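You operate a simulated robot arm through the tools that you are given. There is no shell and no other tool. Be economical: measure what you need, move in short steps, check, and stop when the job is done.

You are at the controls of a simulated robot arm. One attempt, no reset.

JOB
Band the teal notes in green and shut them in the note box.
Fine: at counter 24; one band; leave the machine on, its dial at green.

The check looks at the end state, three seconds after you hand in, the way a careful person would. Anything else that was tipped, shoved, dropped, spilled or broken makes it a failure.

ROBOT AND FRAMES
A 6-joint arm with a two-finger parallel gripper, fixed in place. Base frame: the origin is at the foot of the arm, x ahead of it, y to its left, z up. Units: mm, degrees, N and s.
With the tool pointing down near the work surface it reaches from about 260 to 680 mm from the base axis. Its first joint turns from -66.0 to 66.0 degrees. Payload 2.9 kg.
The tool frame sits at the grasp point between the pads (the TCP): z along the fingers, y along the line on which they close. The tips reach 30 mm beyond it. Largest opening 110 mm; finger width 20, thickness 10; the body of the gripper, 48 by 112 mm, starts 55 mm behind the TCP.
Orientation is told as [roll, pitch, yaw] about the base's x, y, z axes, in that order, counted from this pose: with the fingers straight down and closing along the base's y, the tool's x points along the base's -x, its y along +y and its z along -z.

CONTROLS
- The arm moves only by the tool jog_arm. Its argument "rows" is a list of rows, each an object of numbers (a shift or turn left out is 0, a gripper value left out holds the last): "dx", "dy", "dz": the shift along the base's x, y, z in cm; "rx", "ry", "rz": the turn, a rotation vector about the base's x, y, z in degrees; "claw": the opening in per cent of the stroke, from 0 (shut) to 100 (fully open). In form: [{"dx": .., "dy": .., "dz": .., "rx": .., "ry": .., "rz": .., "claw": ..}, ...]. A call has 1 to 10 rows; each row shifts and turns the commanded pose from where the row before left it. A row lasts 0.2 s, in which the tool goes at most 50 mm and 8.6 degrees; a call with a longer step from one row to the next is refused whole, and so is a gripper value outside its range. Where a pose cannot be reached the arm comes as near as it can. A force on the tool above 60 N (or 10 N above the force at the start of the call, whichever is more), or a blocked arm, ends the call early, and 0.2 s more pass. Each finger travels about 108 mm/s and halts on what it meets, pressing with about 30 N; the grip force reading is that of the motor and also rises with nothing between the fingers. The clock runs only during rows and for 0.2 s after the last one: add rows that do not move to give the fingers time. It gives the time, the measured TCP pose, the force on the tool (base axes), the opening and the grip force at its end, in the units of the frame above (readings bear some noise), with the torque about the TCP (base axes, N m) and any sound that the robot's microphone picked up, and new pictures: "pictures" is both (left out), scene, wrist or none.
- Cameras (640 x 400 px; columns grow to the right, rows downward): "scene" is fixed at [53.4, 416.3, 1393.3]; the picture's right is [-0.93, -0.37, 0.00], its down [-0.18, 0.45, -0.87] and it looks along [0.33, -0.81, -0.49] (base axes); focal length 372 px, centre (320, 200). "wrist" rides on the gripper at [72, 17, -103] in the tool frame; the picture's right is [-0.23, 0.97, 0.00], its down [-0.76, -0.18, -0.62] and it looks along [-0.61, -0.14, 0.78] (tool axes); focal length 222 px, centre (320, 200).
- point_at(camera, pixels): for up to 12 pixels [column, row] of the newest picture of that camera ("zoom" is the newest enlarged one), the place [x, y, z] in the base frame of the surface seen there, good to about 3 mm. The clock stands still meanwhile.
- enlarge(camera, box): a new picture of the part [left, top, right, bottom] of that camera's present view, enlarged. The clock stands still meanwhile.
- finish_job(): hands the job in; it is judged then, once.

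Keep the steps short. Do not move on a guess: measure, check each grasp and each placing, and mend mistakes. In all there are 80 turns and 200 pictures (those below and enlarged ones count). Leave the gripper open and the arm clear of the work at the hand-in unless told otherwise, and finish with a single line.

The tools are called after "Call:" as name(argument=value, ...) on one line, values as JSON. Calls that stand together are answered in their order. jog_arm: Moves the arm, as the interface text tells. Its arguments: {"type":"object","properties":{"rows":{"type":"array","items":{"type":"object","properties":{"dx":{"type":"number"},"dy":{"type":"number"},"dz":{"type":"number"},"rx":{"type":"number"},"ry":{"type":"number"},"rz":{"type":"number"},"claw":{"type":"number"}}}},"pictures":{"type":"string","enum":["both","scene","wrist","none"]}},"required":["rows"]} The other tools are called the same way: point_at (camera, pixels) gives the place of the surface under pixels of a picture; enlarge (camera, box) takes an enlarged picture of a part of a camera's view; finish_job () hands the job in.

At the start:

```text
clock: 0.0
eef_pos: [318.4, -239.1, 1116.9]
ee_rot: [0.1, 0.1, 0.0]
contact_force: [0.5, 0.0, 0.1]
ft_torque: [0.01, 0.03, -0.02]
grip_width: 110.1
grasp_force: 0.2
```

scene: 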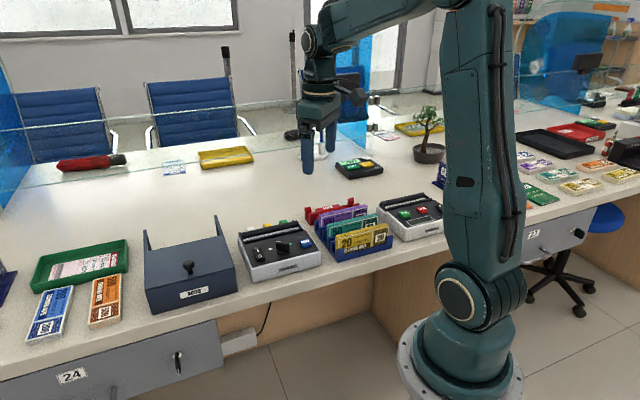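
wrist: 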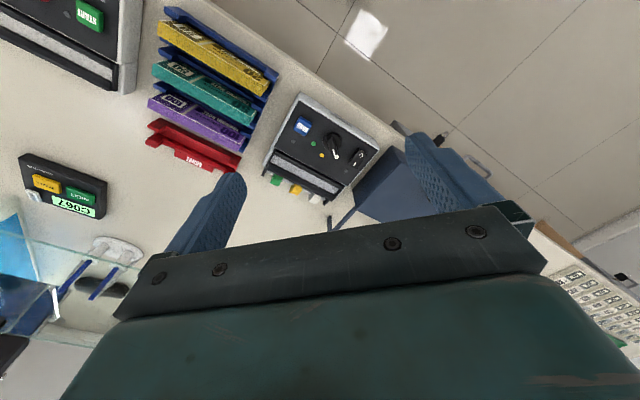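

I see a bench with a note rack, two machines and a dark-blue box near the "24" label. I'll enlarge these areas to read the labels.

Call:
enlarge(camera="scene", box=[220, 180, 460, 330])

Call:
enlarge(camera="scene", box=[0, 200, 260, 400])

Call:
enlarge(camera="wrist", box=[120, 0, 420, 220])

Call:
enlarge(camera="scene", box=[500, 90, 640, 260])

```text
2.67 times, centred on (340, 255) of scene
```

zoom: 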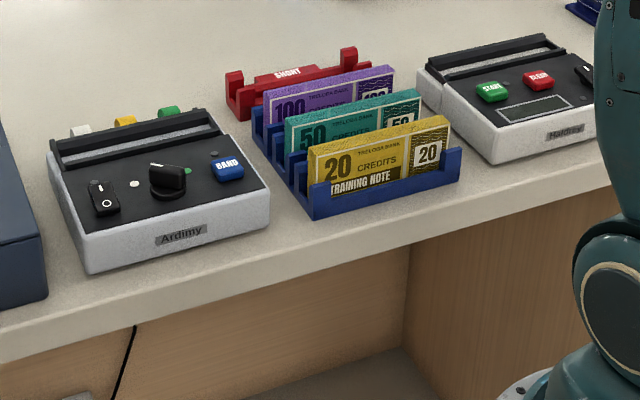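

```text
2.00 times, centred on (130, 300) of scene
```

zoom: 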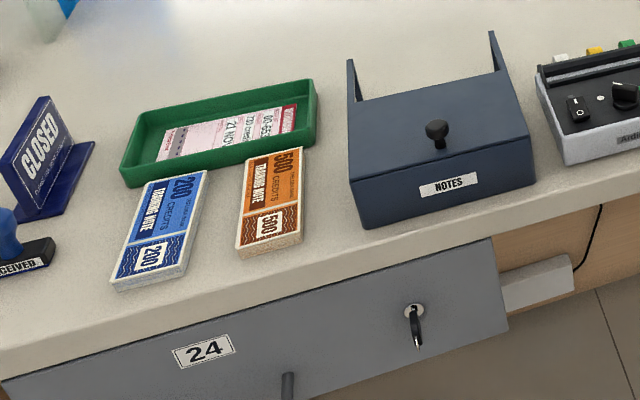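

```text
1.82 times, centred on (270, 110) of wrist
```

zoom: 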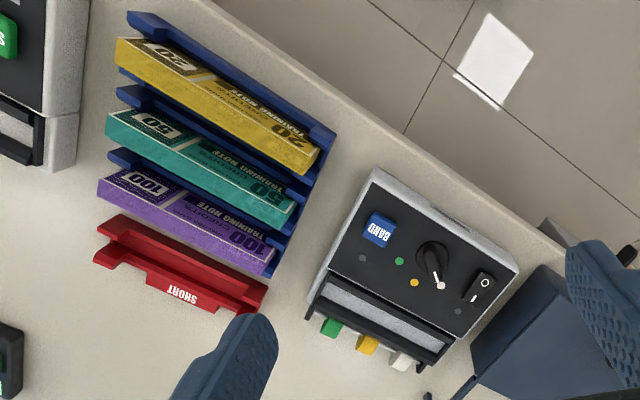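

```text
2.35 times, centred on (570, 175) of scene
```

zoom: 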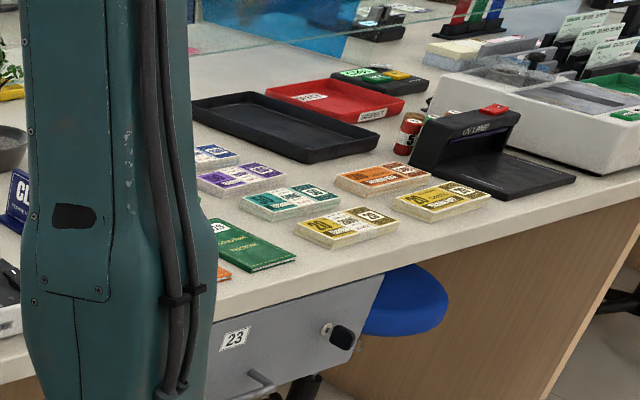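

Teal 50s stand in the blue rack; the Ardimy machine has a switch, a dial and a BAND button, and the NOTES box has a knob on its lid. I'll measure the key places.

Call:
point_at(camera="scene", pixels=[[330, 225], [377, 215], [253, 282], [301, 265], [241, 236], [300, 226], [305, 243], [282, 244], [259, 252], [188, 265], [146, 218], [216, 218]])

Call:
point_at(camera="wrist", pixels=[[152, 66], [250, 125], [170, 10], [278, 75], [160, 125], [265, 168], [350, 165], [300, 200], [380, 140], [300, 100], [335, 145], [362, 160]])

Call:
enlarge(camera="scene", box=[225, 200, 325, 290])

Call:
enlarge(camera="scene", box=[130, 205, 250, 320])

```text
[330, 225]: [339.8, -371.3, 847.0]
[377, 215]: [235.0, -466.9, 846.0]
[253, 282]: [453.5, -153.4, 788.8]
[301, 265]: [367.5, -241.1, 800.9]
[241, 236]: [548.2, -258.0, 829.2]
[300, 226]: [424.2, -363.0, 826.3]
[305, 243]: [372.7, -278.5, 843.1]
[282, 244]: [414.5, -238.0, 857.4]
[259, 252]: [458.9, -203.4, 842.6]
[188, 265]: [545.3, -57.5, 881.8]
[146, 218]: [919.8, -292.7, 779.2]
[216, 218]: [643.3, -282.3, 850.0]
```

```text
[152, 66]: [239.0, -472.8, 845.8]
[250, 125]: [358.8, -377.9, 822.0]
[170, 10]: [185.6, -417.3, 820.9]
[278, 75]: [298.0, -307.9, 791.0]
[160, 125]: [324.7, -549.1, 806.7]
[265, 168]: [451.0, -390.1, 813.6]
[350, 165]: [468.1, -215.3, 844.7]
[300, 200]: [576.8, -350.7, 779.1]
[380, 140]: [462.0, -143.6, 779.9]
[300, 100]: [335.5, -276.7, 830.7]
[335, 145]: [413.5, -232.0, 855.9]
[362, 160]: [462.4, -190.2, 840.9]
```

```text
4.44 times, centred on (275, 245) of scene
```

zoom: 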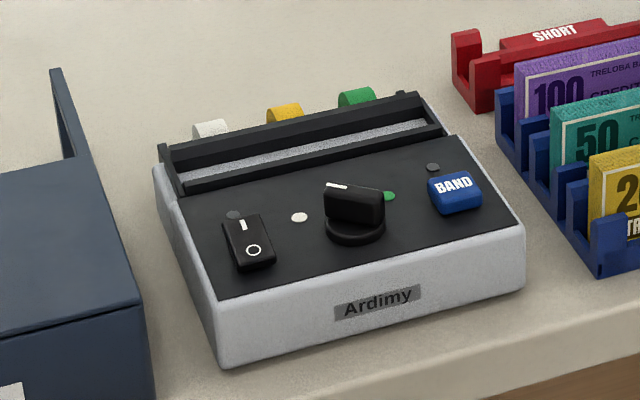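

```text
3.48 times, centred on (190, 262) of scene
```

zoom: 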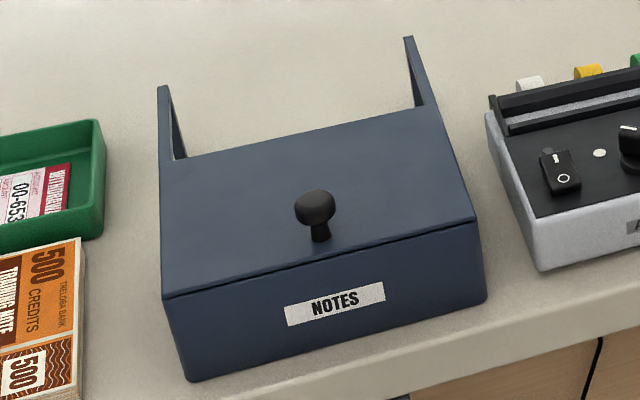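

Bench z is about 780, and everything sits at a yaw of about 41°. I'll turn the tool to +42° and shift over the machine for a close look.

Call:
jog_arm(rows=[{"rz": 8.4, "dx": 2, "dz": -1, "claw": 50}, {"rz": 8.4, "dx": 2, "dz": -1}, {"rz": 8.4, "dx": 2, "dz": -1}, {"rz": 8.4, "dx": 2, "dz": -1}, {"rz": 8.4, "dx": 2, "dz": -1}, {"dx": 0}, {"dx": 0}])

```text
clock: 1.6
eef_pos: [416.7, -240.8, 1067.0]
ee_rot: [0.0, 0.0, 42.2]
contact_force: [-0.4, -0.1, 0.0]
ft_torque: [0.01, 0.03, 0.01]
grip_width: 55.2
grasp_force: 0.1
```

scene: 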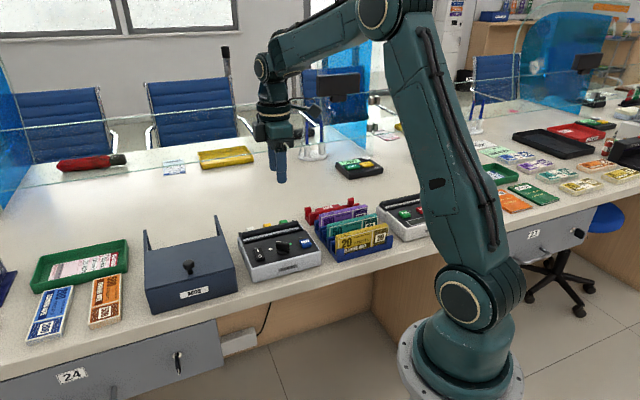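
wrist: 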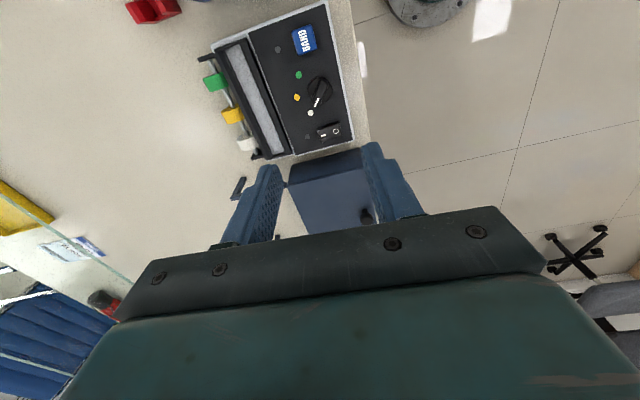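

The machine is now clear at the top of the wrist view; I'll enlarge it.

Call:
enlarge(camera="wrist", box=[180, 0, 400, 170])

Call:
enlarge(camera="scene", box=[295, 185, 405, 265])

```text
2.35 times, centred on (290, 85) of wrist
```

zoom: 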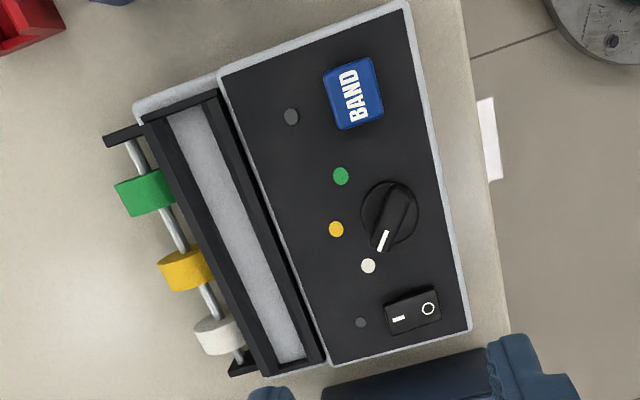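

```text
5.00 times, centred on (350, 225) of scene
```

zoom: 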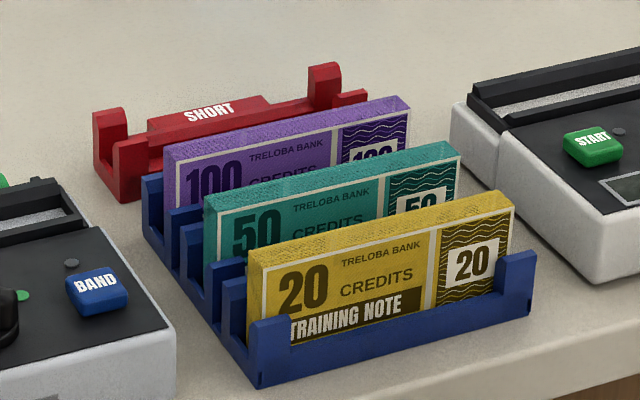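

Next I'll measure the packs and rack from this zoom.

Call:
point_at(camera="zoom", pixels=[[208, 197], [330, 172], [450, 153], [440, 170], [212, 220], [255, 252], [500, 205], [508, 220], [170, 150], [400, 103], [186, 212], [250, 320]])

Call:
point_at(camera="wrist", pixels=[[247, 48], [293, 153], [253, 38], [298, 142], [241, 45], [304, 41], [308, 90], [313, 88], [309, 113], [327, 131], [336, 131], [318, 134]])

```text
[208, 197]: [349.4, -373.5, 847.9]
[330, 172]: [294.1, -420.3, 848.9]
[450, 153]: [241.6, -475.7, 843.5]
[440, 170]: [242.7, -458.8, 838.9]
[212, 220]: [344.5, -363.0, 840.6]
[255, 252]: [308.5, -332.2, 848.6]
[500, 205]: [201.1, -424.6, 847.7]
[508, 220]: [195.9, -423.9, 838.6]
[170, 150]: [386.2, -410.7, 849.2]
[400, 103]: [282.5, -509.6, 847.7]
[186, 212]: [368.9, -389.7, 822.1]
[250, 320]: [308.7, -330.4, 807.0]
```

```text
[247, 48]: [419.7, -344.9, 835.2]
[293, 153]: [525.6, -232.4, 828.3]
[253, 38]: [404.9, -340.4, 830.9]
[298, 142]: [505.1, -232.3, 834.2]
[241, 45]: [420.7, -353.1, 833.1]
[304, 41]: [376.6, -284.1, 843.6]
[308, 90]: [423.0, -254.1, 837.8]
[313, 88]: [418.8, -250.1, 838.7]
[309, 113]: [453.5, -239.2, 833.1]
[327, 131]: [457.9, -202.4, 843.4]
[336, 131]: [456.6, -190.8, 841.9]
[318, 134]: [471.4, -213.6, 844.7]
```

I need the slot's geometry more exactly, so I'll zoom tight on it.

Call:
enlarge(camera="wrist", box=[200, 20, 320, 165])

```text
2.76 times, centred on (260, 92) of wrist
```

zoom: 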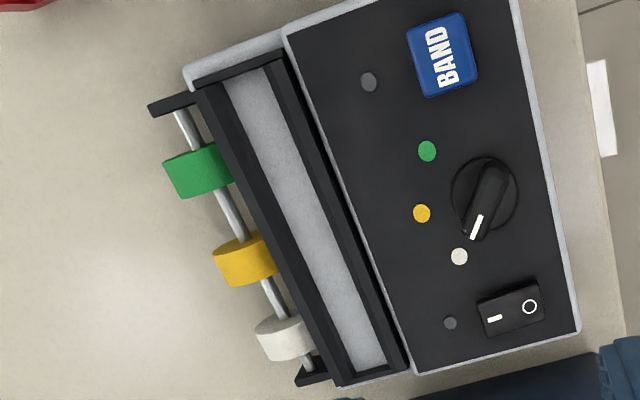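

Call:
point_at(camera="zoom", pixels=[[205, 92], [345, 382], [278, 60], [405, 365], [250, 85], [368, 355], [310, 220], [285, 35], [413, 370], [486, 205], [423, 213], [459, 256]])

Call:
point_at(camera="zoom", pixels=[[427, 151], [476, 229], [497, 175], [486, 183], [445, 55], [495, 318], [530, 306], [470, 185], [516, 195], [520, 5], [578, 332], [305, 150]])

```text
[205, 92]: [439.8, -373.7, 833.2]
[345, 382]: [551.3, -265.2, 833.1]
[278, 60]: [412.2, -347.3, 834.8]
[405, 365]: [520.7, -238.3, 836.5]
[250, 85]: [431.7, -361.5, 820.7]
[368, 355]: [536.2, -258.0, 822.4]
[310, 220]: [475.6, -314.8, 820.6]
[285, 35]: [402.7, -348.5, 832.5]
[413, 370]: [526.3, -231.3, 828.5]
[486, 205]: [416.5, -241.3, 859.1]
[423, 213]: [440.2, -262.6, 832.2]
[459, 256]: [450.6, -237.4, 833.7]
```

```text
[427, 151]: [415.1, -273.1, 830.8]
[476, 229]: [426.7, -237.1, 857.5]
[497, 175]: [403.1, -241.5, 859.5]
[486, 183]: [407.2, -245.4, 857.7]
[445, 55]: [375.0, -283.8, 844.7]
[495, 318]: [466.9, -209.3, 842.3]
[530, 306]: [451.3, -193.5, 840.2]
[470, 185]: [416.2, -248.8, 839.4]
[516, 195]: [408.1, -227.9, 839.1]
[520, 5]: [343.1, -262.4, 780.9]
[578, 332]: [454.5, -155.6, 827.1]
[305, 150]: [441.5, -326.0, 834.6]
```

The lamp is dark and the rocker's I end stands high, so the machine is off. The dial's pivot is near (415,-238), pointing at white (+x); green is along -y. First I close the fingers and go above the rocker's I end, at about (469,-212).

Call:
jog_arm(rows=[{"dx": 1.06, "dy": 0.58, "dz": -3.5, "rz": 2.5, "claw": 0}, {"dx": 1.06, "dy": 0.58, "dz": -3.5}, {"dx": 1.06, "dy": 0.58, "dz": -3.5}, {"dx": 1.06, "dy": 0.58, "dz": -3.5}, {"dx": 1.06, "dy": 0.58, "dz": -3.5}, {"dx": 0}, {"dx": 0}])

Call:
enlarge(camera="scene", box=[215, 170, 335, 290])

```text
clock: 3.2
eef_pos: [470.8, -211.0, 892.8]
ee_rot: [0.1, -0.1, 44.6]
contact_force: [-0.4, -0.8, 0.1]
ft_torque: [-0.02, 0.01, 0.0]
grip_width: 0.0
grasp_force: 29.9
```

scene: 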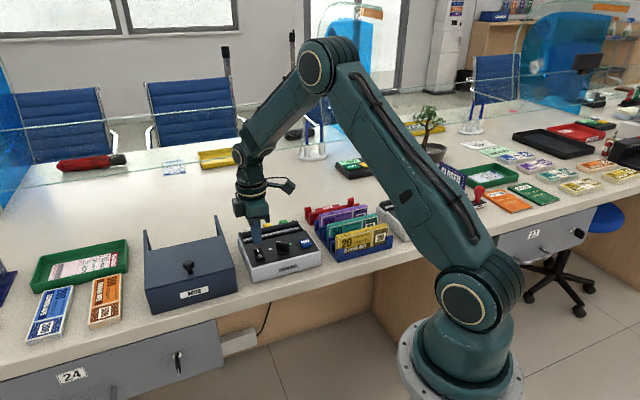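
wrist: 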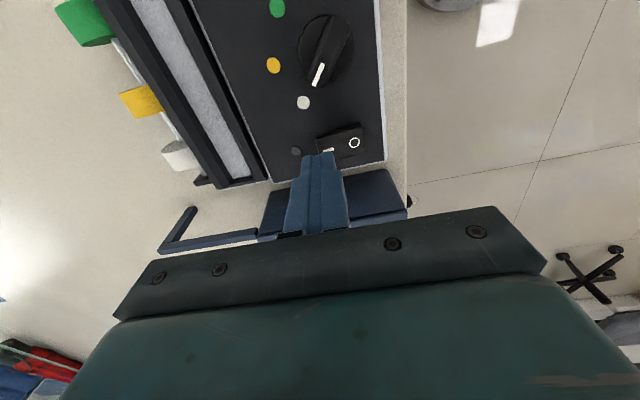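

```text
3.33 times, centred on (275, 230) of scene
```

zoom: 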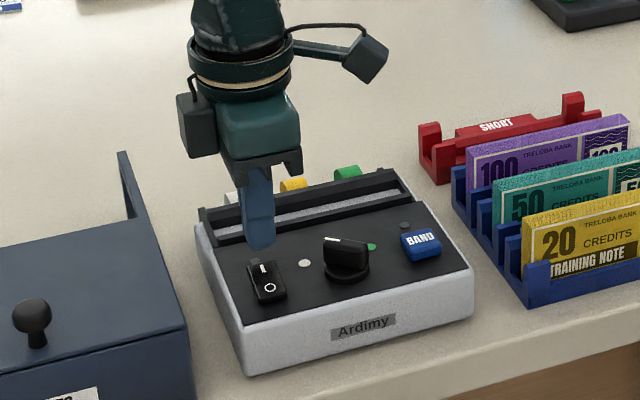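

The tip hangs above the I end. I press down in small steps and then lift.

Call:
jog_arm(rows=[{"dz": -1.2}, {"dz": -0.4}, {"dz": -0.3}, {"dz": -0.2}, {"dz": -0.2}, {"dz": -0.2}], pictures="wrist")

```text
clock: 4.6
eef_pos: [471.5, -211.1, 871.0]
ee_rot: [-0.1, 0.0, 44.4]
contact_force: [-17.5, 5.9, 47.7]
ft_torque: [0.48, 0.83, 0.05]
grip_width: 0.0
grasp_force: 29.9
```

wrist: 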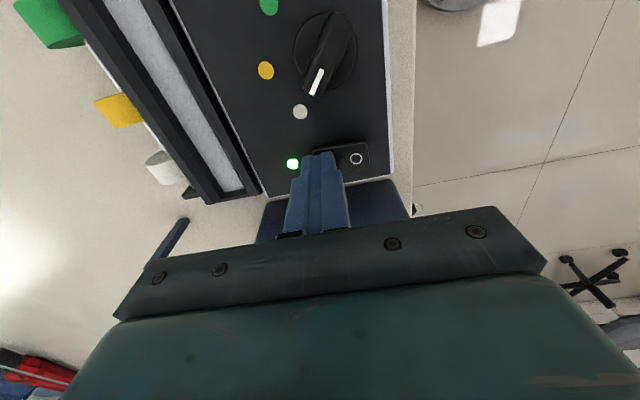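

The power lamp is green. I lift, go above the dial, turn to yaw 0 to match the bar (which lies along x), and open to about 45 mm.

Call:
jog_arm(rows=[{"dz": 3}, {"dz": 3}, {"rz": -8.5, "dx": -1.13, "dy": -0.55, "claw": 40}, {"rz": -8.5, "dx": -1.13, "dy": -0.55}, {"rz": -8.5, "dx": -1.13, "dy": -0.55}, {"rz": -8.5, "dx": -1.13, "dy": -0.55}, {"rz": -8.5, "dx": -1.13, "dy": -0.55}, {"rz": -2}, {"rz": 0}])

Call:
enlarge(camera="wrist", box=[180, 0, 460, 240])

```text
clock: 6.6
eef_pos: [414.0, -238.7, 927.7]
ee_rot: [0.0, 0.0, -0.1]
contact_force: [-0.2, 0.5, 0.4]
ft_torque: [0.03, 0.0, 0.01]
grip_width: 44.0
grasp_force: 0.0
```

scene: 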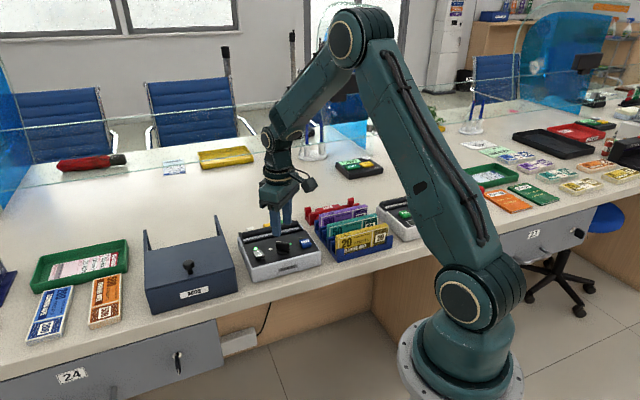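
wrist: 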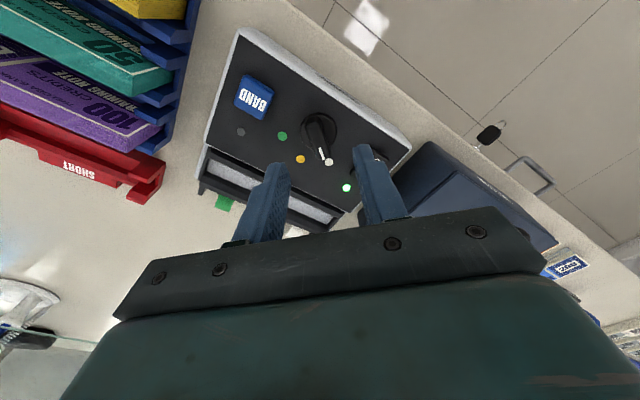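

```text
1.67 times, centred on (320, 120) of wrist
```

zoom: 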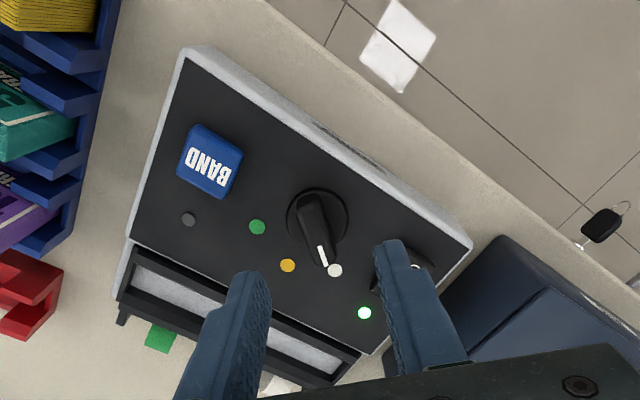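

Call:
point_at(camera="zoom", pixels=[[309, 197], [324, 262], [316, 230], [334, 270], [288, 265], [257, 227], [305, 230], [332, 228]])

```text
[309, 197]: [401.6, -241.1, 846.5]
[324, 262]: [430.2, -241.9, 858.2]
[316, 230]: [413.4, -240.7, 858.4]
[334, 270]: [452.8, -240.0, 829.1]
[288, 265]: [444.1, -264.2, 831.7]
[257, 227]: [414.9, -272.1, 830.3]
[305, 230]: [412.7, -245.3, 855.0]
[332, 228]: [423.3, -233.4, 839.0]
```

The bar's centre is about (415.5,-240.5). I lower to tips at about 847 and close on it.

Call:
jog_arm(rows=[{"dx": 0.12, "dy": -0.18, "dz": -2.5}, {"dz": -1.5}, {"dz": -1.0}, {"claw": 0}, {"dz": 0}, {"dz": 0}], pictures="both")

```text
clock: 8.0
eef_pos: [416.2, -239.6, 878.7]
ee_rot: [0.0, 0.0, 0.0]
contact_force: [-0.9, -3.6, -1.3]
ft_torque: [-0.11, -0.17, -0.01]
grip_width: 12.7
grasp_force: 44.9
```

scene: 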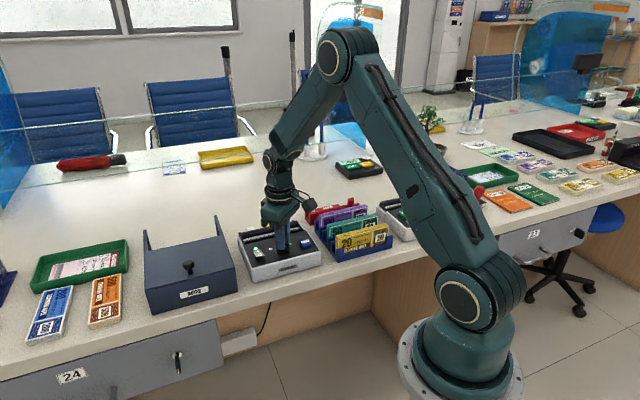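
wrist: 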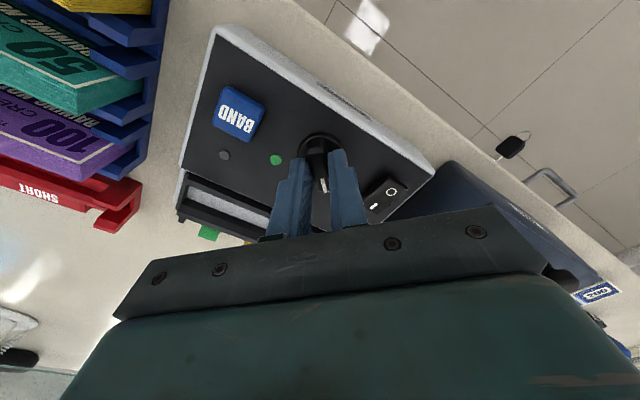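

The bar is gripped at 12.7 mm. I turn 43° clockwise first and check.

Call:
jog_arm(rows=[{"rz": -8.5}, {"rz": -8.5}, {"rz": -8.5}, {"rz": -8.5}, {"rz": -8.5}], pictures="wrist")

```text
clock: 9.2
eef_pos: [416.5, -239.5, 877.9]
ee_rot: [0.0, 0.1, -42.5]
contact_force: [-2.9, 4.0, 7.8]
ft_torque: [-0.35, -0.43, -0.03]
grip_width: 12.9
grasp_force: 45.8
```

wrist: 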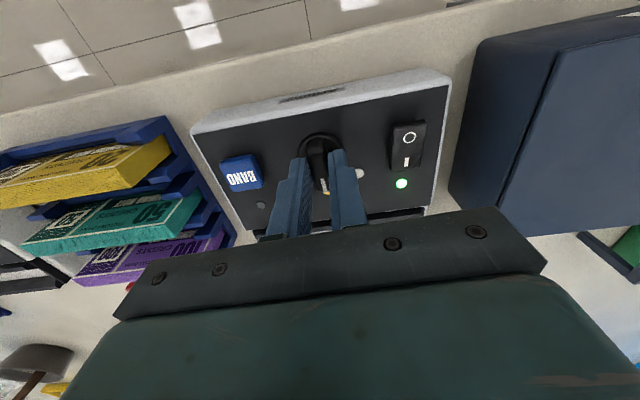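

The dial follows and now points at yellow. I turn the remaining 45° or so to green.

Call:
jog_arm(rows=[{"rz": -8.5}, {"rz": -8.5}, {"rz": -8.5}, {"rz": -8.5}, {"rz": -8.5}, {"rz": -4}, {"rz": 0}], pictures="wrist")

```text
clock: 10.8
eef_pos: [417.2, -238.8, 878.2]
ee_rot: [0.1, 0.1, -88.9]
contact_force: [12.7, 18.8, 13.9]
ft_torque: [-0.68, -0.23, -0.03]
grip_width: 12.9
grasp_force: 45.5
```

wrist: 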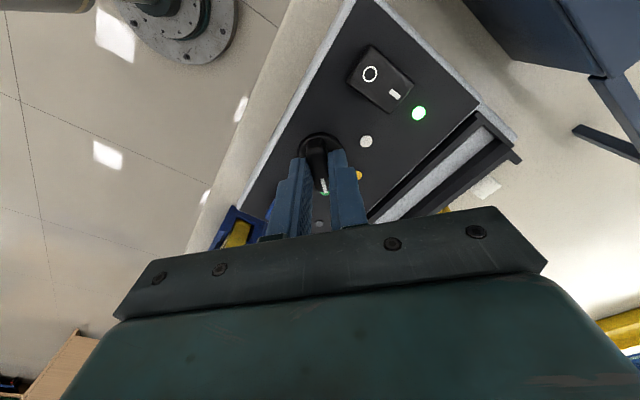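

Now it points at green. I open, lift, and check the dial.

Call:
jog_arm(rows=[{"claw": 35}, {"dz": 0}, {"dz": 2}, {"dz": 3}, {"dz": 4}, {"dz": 4}], pictures="wrist")

Call:
enlarge(camera="wrist", box=[180, 0, 480, 240])

```text
clock: 12.2
eef_pos: [416.9, -240.5, 1007.5]
ee_rot: [0.0, 0.0, -89.0]
contact_force: [-0.1, 0.0, -0.2]
ft_torque: [0.0, 0.01, -0.01]
grip_width: 38.3
grasp_force: 0.0
```

wrist: 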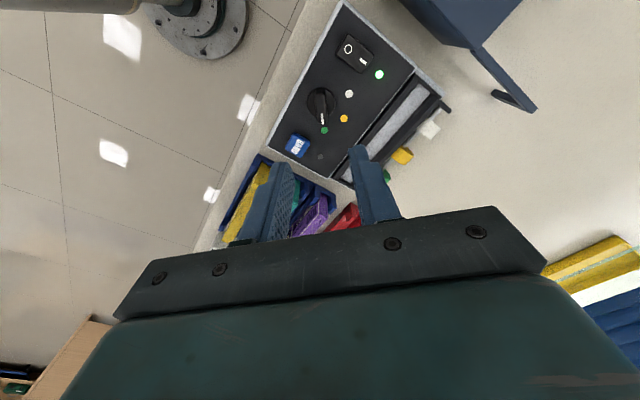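

```text
1.67 times, centred on (330, 120) of wrist
```

zoom: 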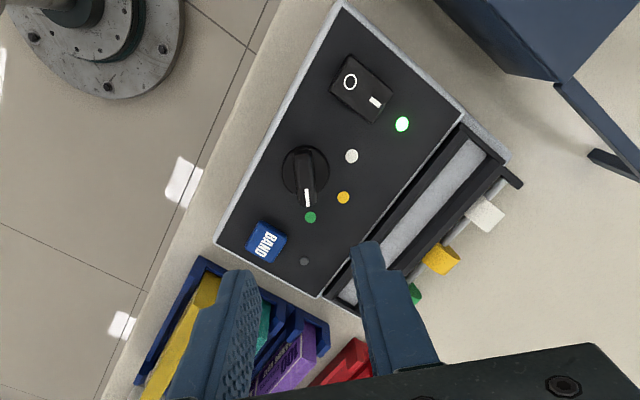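

The dial is at green and the lamp is on. Next is the box: I move above it at yaw -46, looking towards its back.

Call:
jog_arm(rows=[{"rz": 8.5, "dx": 2.4, "dy": 2.7, "dz": 0.5}, {"rz": 8.5, "dx": 2.4, "dy": 2.7, "dz": 0.5}, {"rz": 8.5, "dx": 2.4, "dy": 2.7, "dz": 0.5}, {"rz": 8.5, "dx": 2.4, "dy": 2.7, "dz": 0.5}, {"rz": 8.5, "dx": 2.4, "dy": 2.7, "dz": 0.5}, {"dx": 2.3, "dy": 2.7}, {"dx": 0}], pictures="wrist")

Call:
enlarge(camera="wrist", box=[160, 0, 480, 240])

```text
clock: 13.8
eef_pos: [559.0, -77.9, 1031.8]
ee_rot: [0.0, 0.0, -46.5]
contact_force: [-0.4, -0.3, 0.4]
ft_torque: [-0.02, -0.02, -0.03]
grip_width: 38.4
grasp_force: 0.1
```

wrist: 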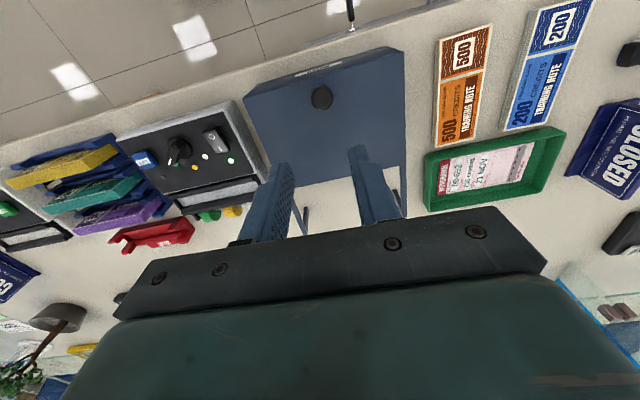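

```text
1.67 times, centred on (320, 120) of wrist
```

zoom: 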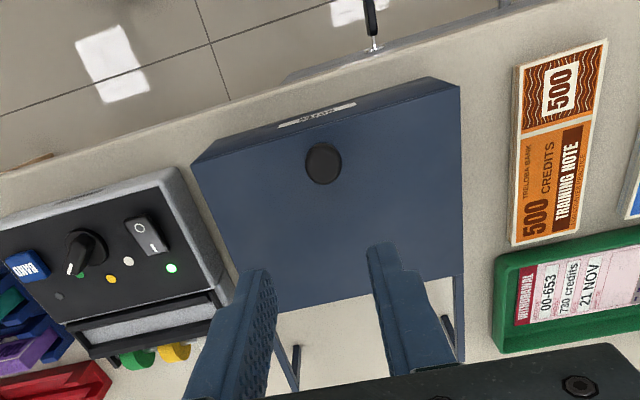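

Call:
point_at(camera="zoom", pixels=[[323, 164], [308, 164], [338, 164], [323, 148], [200, 162], [455, 88], [300, 300], [458, 272], [297, 348], [448, 318], [294, 385], [350, 240]])

Call:
point_at(camera="scene", pixels=[[145, 222], [147, 235], [149, 246], [154, 250], [216, 217], [220, 228], [224, 236], [228, 236], [236, 262]])

Call:
enlarge(camera="scene", box=[135, 205, 250, 275])

```text
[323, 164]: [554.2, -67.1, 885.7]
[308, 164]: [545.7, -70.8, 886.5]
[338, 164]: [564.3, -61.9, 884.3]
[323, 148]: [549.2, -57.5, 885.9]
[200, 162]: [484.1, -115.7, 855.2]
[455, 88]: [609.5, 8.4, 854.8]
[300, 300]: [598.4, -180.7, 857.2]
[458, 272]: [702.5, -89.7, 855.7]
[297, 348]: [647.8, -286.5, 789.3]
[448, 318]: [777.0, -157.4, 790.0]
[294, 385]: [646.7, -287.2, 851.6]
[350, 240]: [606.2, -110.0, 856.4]
```

```text
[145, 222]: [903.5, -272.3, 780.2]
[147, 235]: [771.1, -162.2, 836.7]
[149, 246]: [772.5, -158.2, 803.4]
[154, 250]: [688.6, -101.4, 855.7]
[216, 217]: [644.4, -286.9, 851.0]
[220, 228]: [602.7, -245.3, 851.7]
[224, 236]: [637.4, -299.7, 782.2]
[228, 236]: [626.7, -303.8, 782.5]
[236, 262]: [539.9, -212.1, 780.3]
```

```text
5.57 times, centred on (192, 240) of scene
```

zoom: 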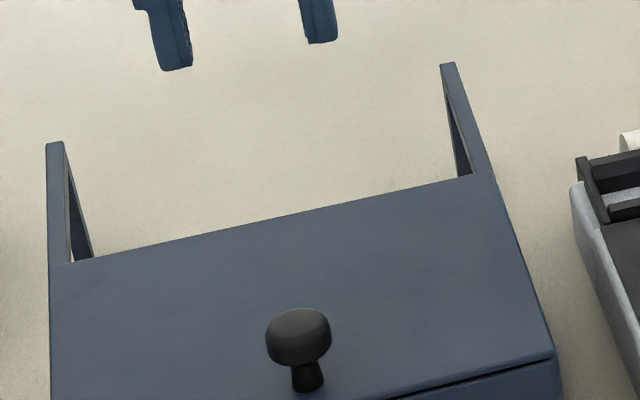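

The lid slides back on rails that extend about 100 mm behind (ends near (646,-287)). The knob centre is about (555,-65), top 886. I lower over the knob with the fingers open 55 mm.

Call:
jog_arm(rows=[{"dx": -0.4, "dy": 1.3, "dz": -2, "rz": 0.8, "claw": 50}, {"dz": -4}, {"dz": -4}, {"dz": -2}, {"dz": -1.6}, {"dz": 0}])

Call:
enlarge(camera="scene", box=[130, 190, 260, 320])

```text
clock: 15.2
eef_pos: [555.1, -65.1, 895.7]
ee_rot: [0.1, 0.0, -45.7]
contact_force: [-0.3, 0.1, 0.3]
ft_torque: [0.01, -0.03, 0.0]
grip_width: 55.0
grasp_force: 0.0
```

scene: 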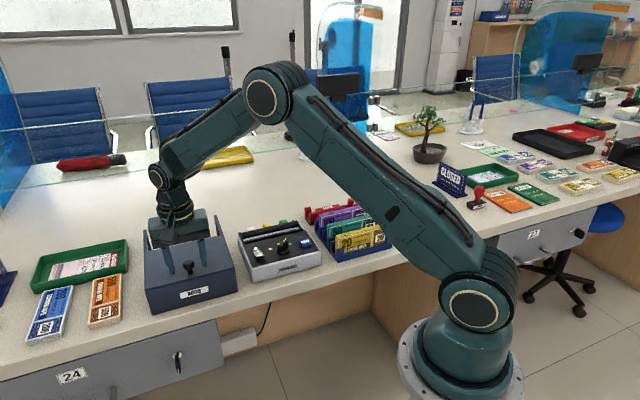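
wrist: 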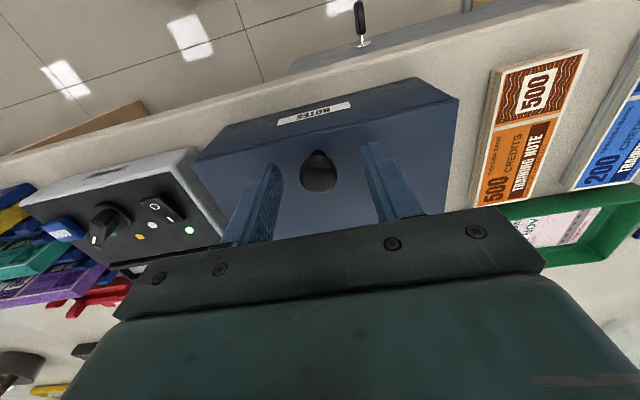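

```text
3.08 times, centred on (195, 255) of scene
```

zoom: 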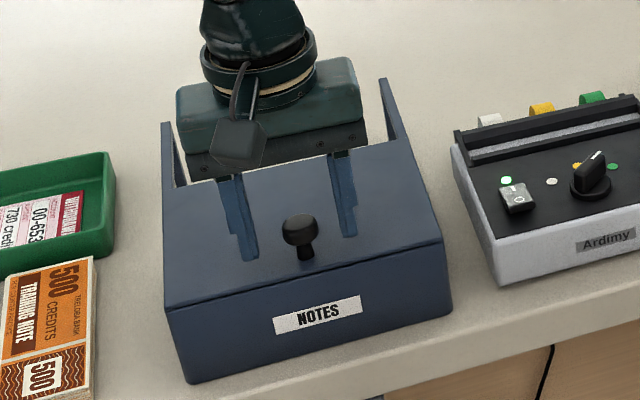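

The fingers straddle the knob with their tips beside it. I close on it.

Call:
jog_arm(rows=[{"claw": 0}, {"dz": 0}, {"dz": 0}], pictures="none")

```text
clock: 16.0
eef_pos: [554.5, -65.6, 895.8]
ee_rot: [-0.1, 0.2, -45.8]
contact_force: [-8.7, -8.2, 0.5]
ft_torque: [-0.17, 0.15, -0.07]
grip_width: 23.1
grasp_force: 45.0
```

The grip is good at 23 mm. I slide the lid back along (0.703,-0.711), first 40 mm.

Call:
jog_arm(rows=[{"dx": 0.7, "dy": -0.71}, {"dx": 0.7, "dy": -0.71}, {"dx": 0.7, "dy": -0.71}, {"dx": 0.7, "dy": -0.71}], pictures="scene")

Call:
enlarge(camera="scene", box=[130, 190, 260, 320])

```text
clock: 17.0
eef_pos: [582.2, -94.7, 895.3]
ee_rot: [-0.2, 0.1, -45.8]
contact_force: [-13.8, -12.4, -3.0]
ft_torque: [-0.23, 0.33, -0.07]
grip_width: 23.3
grasp_force: 45.3
```

scene: 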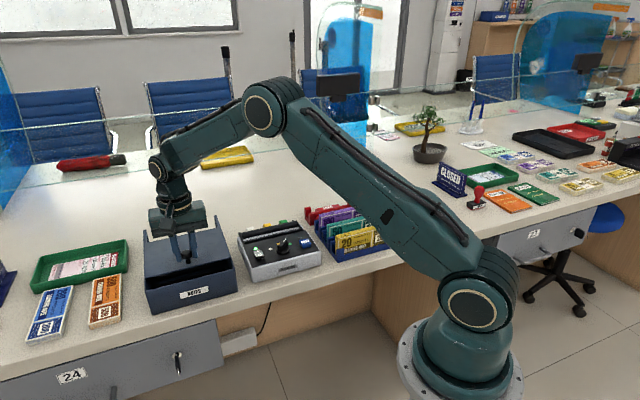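

```text
3.08 times, centred on (195, 255) of scene
```

zoom: 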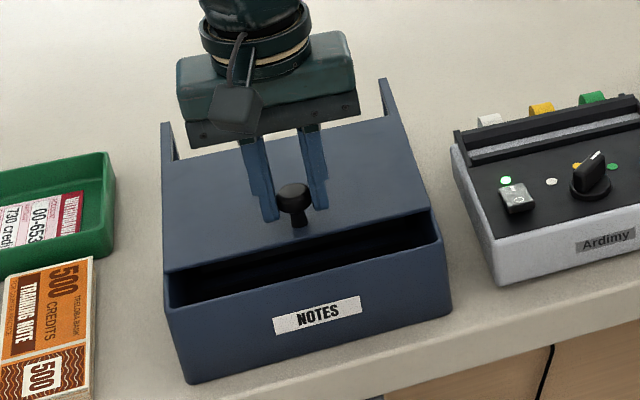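

The lid slides and the box stays put. I continue 60 mm more.

Call:
jog_arm(rows=[{"dx": 0.7, "dy": -0.71}, {"dx": 0.7, "dy": -0.71}, {"dx": 0.7, "dy": -0.71}, {"dx": 0.7, "dy": -0.71}, {"dx": 0.7, "dy": -0.71}, {"dx": 0.53, "dy": -0.53}], pictures="scene")

Call:
enlarge(camera="scene", box=[130, 190, 260, 320])

```text
clock: 18.4
eef_pos: [622.5, -134.3, 895.7]
ee_rot: [-0.1, 0.1, -45.7]
contact_force: [-10.1, -11.0, -8.1]
ft_torque: [-0.1, 0.34, -0.02]
grip_width: 23.1
grasp_force: 45.0
```

scene: 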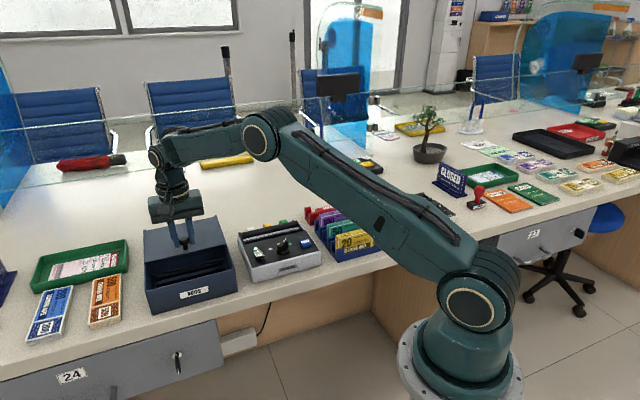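

```text
3.08 times, centred on (195, 255) of scene
```

zoom: 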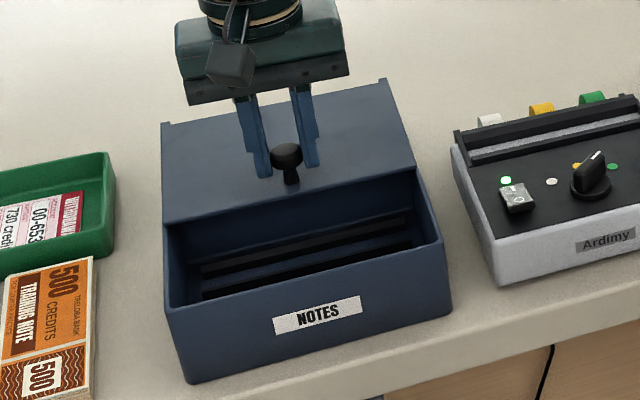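

The lid is back about 97 mm and the interior shows ribs. I release, lift, and look inside.

Call:
jog_arm(rows=[{"claw": 50}, {"dz": 0}, {"dz": 2}, {"dz": 4}, {"dz": 4, "dx": -1, "dy": 1}, {"dz": 3, "dx": -1, "dy": 1}, {"dz": 0}], pictures="wrist")

Call:
enlarge(camera="wrist", box=[220, 0, 440, 180])

Call:
enlarge(camera="scene", box=[140, 240, 240, 310])

```text
clock: 20.0
eef_pos: [602.2, -113.9, 1026.6]
ee_rot: [0.0, 0.0, -45.8]
contact_force: [-0.4, -0.1, 0.4]
ft_torque: [0.02, 0.0, 0.01]
grip_width: 55.0
grasp_force: 0.0
```

wrist: 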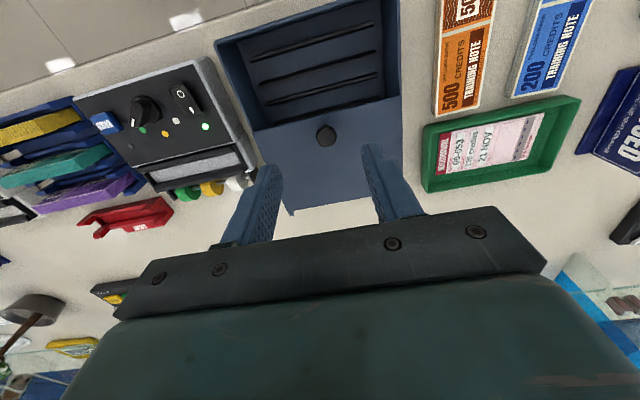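

```text
2.22 times, centred on (330, 90) of wrist
```

zoom: 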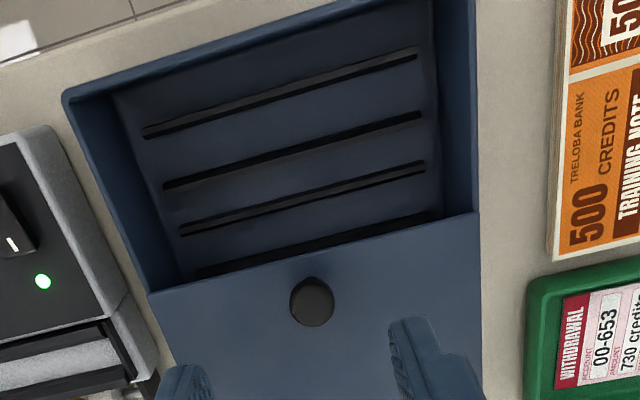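

```text
5.71 times, centred on (190, 275) of scene
```

zoom: 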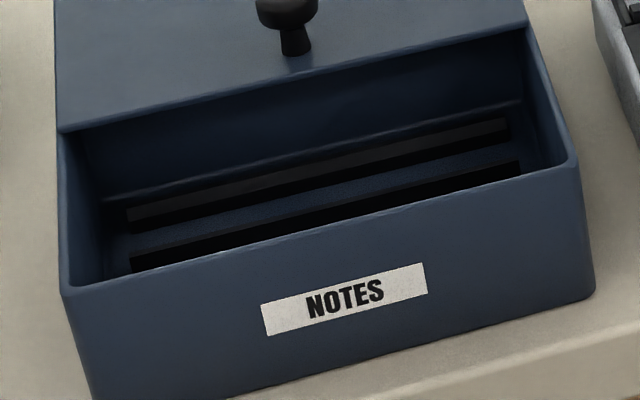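

Call:
enlarge(camera="wrist", box=[220, 0, 420, 140])

```text
2.86 times, centred on (320, 70) of wrist
```

zoom: 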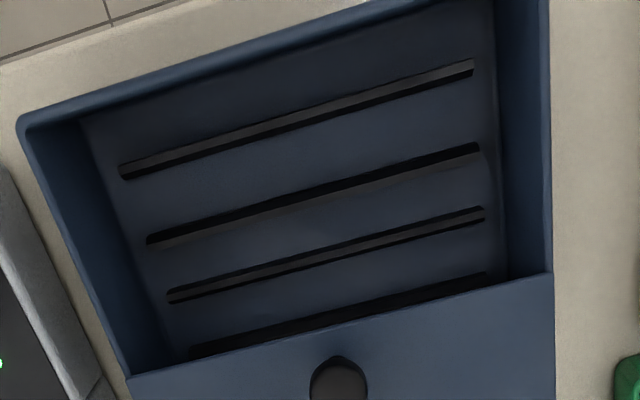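

Call:
point_at(camera="zoom", pixels=[[300, 122], [300, 116], [150, 140], [320, 190], [320, 200], [250, 245], [330, 251], [250, 310], [30, 125], [540, 200], [130, 372], [548, 275]])

Call:
point_at(camera="zoom", pixels=[[80, 120], [480, 20], [508, 275], [150, 365], [125, 172], [470, 68], [150, 242], [478, 150], [170, 298], [482, 212], [250, 140], [300, 335]])

```text
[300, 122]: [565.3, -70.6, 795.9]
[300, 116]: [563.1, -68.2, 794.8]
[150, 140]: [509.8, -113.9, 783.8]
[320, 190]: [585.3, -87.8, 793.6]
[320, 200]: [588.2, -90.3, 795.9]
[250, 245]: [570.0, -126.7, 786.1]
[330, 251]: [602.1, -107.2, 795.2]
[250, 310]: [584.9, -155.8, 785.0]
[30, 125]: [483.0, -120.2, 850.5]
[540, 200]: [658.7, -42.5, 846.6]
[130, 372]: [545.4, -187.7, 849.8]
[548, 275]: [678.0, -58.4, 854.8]
```

```text
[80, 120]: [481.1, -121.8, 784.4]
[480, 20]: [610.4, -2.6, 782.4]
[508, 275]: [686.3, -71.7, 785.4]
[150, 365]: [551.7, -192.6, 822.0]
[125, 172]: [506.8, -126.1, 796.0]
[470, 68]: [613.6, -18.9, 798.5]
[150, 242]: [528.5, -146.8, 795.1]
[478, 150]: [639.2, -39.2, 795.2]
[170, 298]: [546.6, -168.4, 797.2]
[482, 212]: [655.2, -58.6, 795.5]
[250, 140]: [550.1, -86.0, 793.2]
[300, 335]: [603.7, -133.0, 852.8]
```

The box has floor slots between ribs (rib tops 796, floor 785), so packs stand on edge. I'll use the slot between ribs 1 and 2. Now I travel towards the rack and turn to yaw +44.

Call:
jog_arm(rows=[{"rz": 8.5, "dx": -2.6, "dy": -2.65, "dz": 0.5}, {"rz": 8.5, "dx": -2.6, "dy": -2.65, "dz": 0.5}, {"rz": 8.5, "dx": -2.6, "dy": -2.65}, {"rz": 8.5, "dx": -2.6, "dy": -2.65}, {"rz": 8.5, "dx": -2.6, "dy": -2.65}, {"rz": 8.5, "dx": -2.6, "dy": -2.65}, {"rz": 8.5, "dx": -2.6, "dy": -2.65}, {"rz": 8.5, "dx": -2.6, "dy": -2.65}, {"rz": 8.5, "dx": -2.6, "dy": -2.65}, {"rz": 8.5, "dx": -2.6, "dy": -2.65}], pictures="none")

Call:
jog_arm(rows=[{"rz": 4.7}, {"rz": 0}])

Call:
enlarge(camera="wrist", box=[180, 0, 420, 200])

```text
clock: 22.2
eef_pos: [342.3, -379.0, 1036.8]
ee_rot: [0.0, 0.0, 39.3]
contact_force: [-1.5, -0.4, 1.1]
ft_torque: [0.05, -0.01, -0.01]
grip_width: 54.8
grasp_force: 0.2
```

```text
clock: 22.8
eef_pos: [343.6, -379.6, 1036.7]
ee_rot: [0.0, -0.1, 44.1]
contact_force: [0.3, 0.2, 0.6]
ft_torque: [0.04, 0.0, -0.01]
grip_width: 54.7
grasp_force: 0.1
```

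scene: 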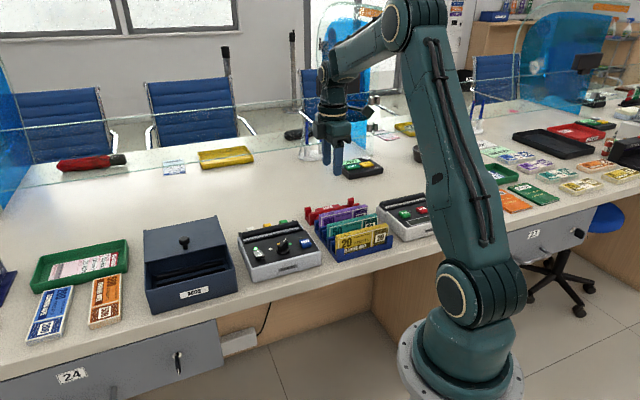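
wrist: 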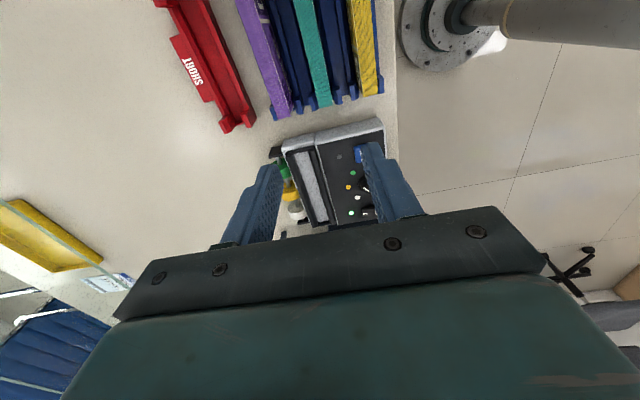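

```text
2.00 times, centred on (300, 100) of wrist
```

zoom: 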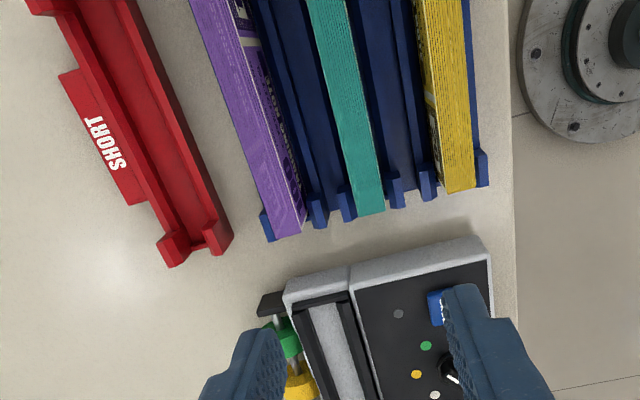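

Call:
point_at(camera="zoom", pixels=[[361, 208], [381, 206], [371, 207], [346, 110], [364, 110], [355, 110], [313, 10], [340, 10], [376, 110], [334, 110], [400, 110], [300, 110]])

Call:
point_at(camera="zoom", pixels=[[345, 205], [397, 195], [320, 212], [428, 185], [330, 10], [325, 5], [280, 60], [390, 60], [372, 60], [308, 60]])

```text
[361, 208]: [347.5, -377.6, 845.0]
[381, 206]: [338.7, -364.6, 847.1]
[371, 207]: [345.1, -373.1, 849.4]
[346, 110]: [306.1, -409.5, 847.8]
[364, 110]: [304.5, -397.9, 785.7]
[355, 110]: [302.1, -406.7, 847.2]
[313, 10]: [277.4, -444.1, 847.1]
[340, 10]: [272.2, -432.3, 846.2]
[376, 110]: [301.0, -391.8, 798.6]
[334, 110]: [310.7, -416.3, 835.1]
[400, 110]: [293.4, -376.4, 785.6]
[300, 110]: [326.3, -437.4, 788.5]
```

```text
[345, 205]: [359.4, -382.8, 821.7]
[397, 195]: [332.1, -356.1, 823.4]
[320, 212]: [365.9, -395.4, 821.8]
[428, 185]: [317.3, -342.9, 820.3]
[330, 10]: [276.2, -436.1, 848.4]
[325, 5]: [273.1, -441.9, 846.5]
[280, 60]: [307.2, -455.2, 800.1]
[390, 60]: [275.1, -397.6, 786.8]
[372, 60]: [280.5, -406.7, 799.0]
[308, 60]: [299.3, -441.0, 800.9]
```

The teal pack is about 16 mm thick, centred near (291.5,-422.5), top 848, yaw 44.3°. I position above it at a 44 mm opening and descend to tips about 830 before checking.

Call:
jog_arm(rows=[{"dx": -2.6, "dy": -2.15, "rz": 0.3, "claw": 40}, {"dx": -2.6, "dy": -2.15}, {"dz": -4}, {"dz": -4}, {"dz": -4}, {"dz": -2.5}, {"dz": 0}, {"dz": 0}])

Call:
enlarge(camera="scene", box=[290, 160, 410, 265])

Call:
enlarge(camera="wrist", box=[200, 0, 440, 240])

```text
clock: 24.6
eef_pos: [291.5, -421.4, 890.9]
ee_rot: [0.1, 0.0, 44.2]
contact_force: [-0.3, -0.1, -0.3]
ft_torque: [0.02, 0.02, -0.02]
grip_width: 44.1
grasp_force: 0.0
```

scene: 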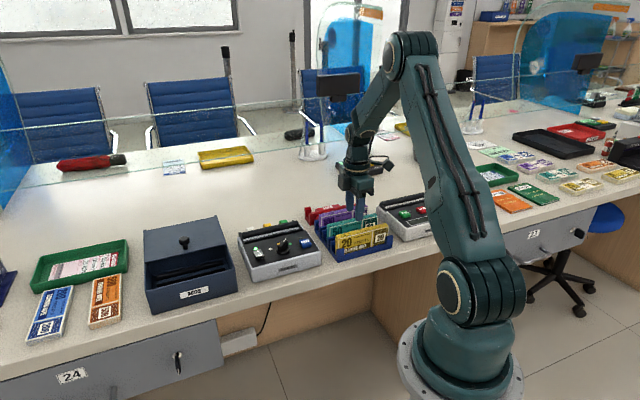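
wrist: 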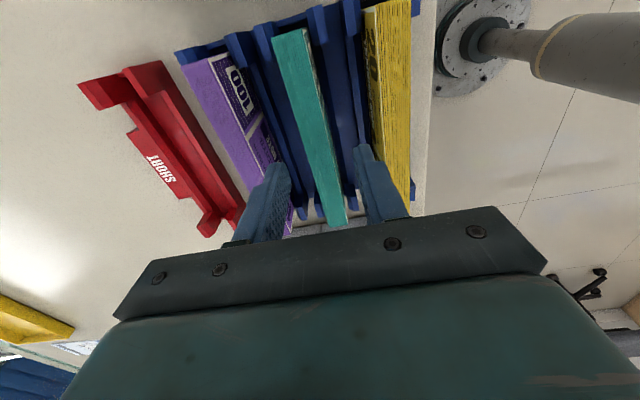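

```text
3.81 times, centred on (350, 212) of scene
```

zoom: 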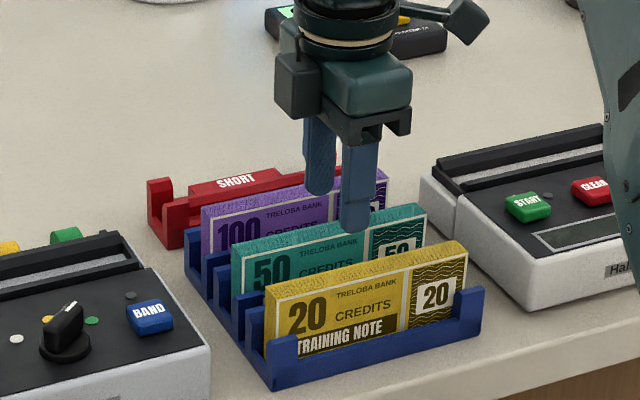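

```text
1.67 times, centred on (320, 120) of wrist
```

zoom: 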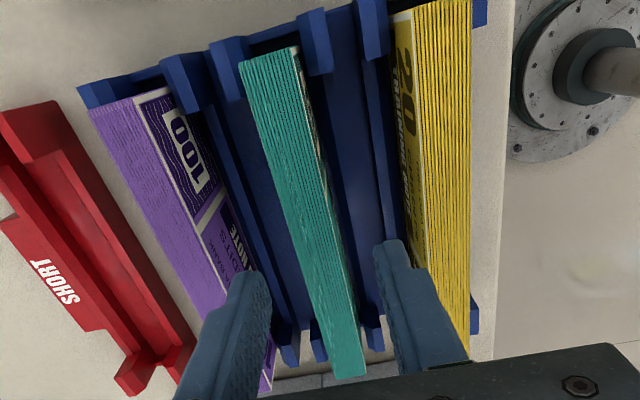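

Call:
point_at(camera="zoom", pixels=[[245, 66], [294, 54], [270, 60], [336, 374], [362, 368], [290, 200], [303, 280], [322, 280]])

```text
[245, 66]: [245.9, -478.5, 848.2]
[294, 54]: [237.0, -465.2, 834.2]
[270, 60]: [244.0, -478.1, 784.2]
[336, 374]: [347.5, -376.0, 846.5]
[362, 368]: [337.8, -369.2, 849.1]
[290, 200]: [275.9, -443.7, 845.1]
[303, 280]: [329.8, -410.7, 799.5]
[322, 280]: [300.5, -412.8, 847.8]
```

The TCP matches the pack centre (292,-422). I descend to TCP 843 and close.

Call:
jog_arm(rows=[{"dz": -2, "rz": 0.3}, {"dz": -1.5}, {"dz": -1.3}, {"dz": 0}, {"claw": 0}, {"dz": 0}, {"dz": 0}], pictures="none")

```text
clock: 26.2
eef_pos: [291.2, -421.4, 842.5]
ee_rot: [0.0, 0.0, 44.6]
contact_force: [-0.2, 0.3, 0.0]
ft_torque: [-0.09, 0.01, 0.03]
grip_width: 17.3
grasp_force: 30.0
```

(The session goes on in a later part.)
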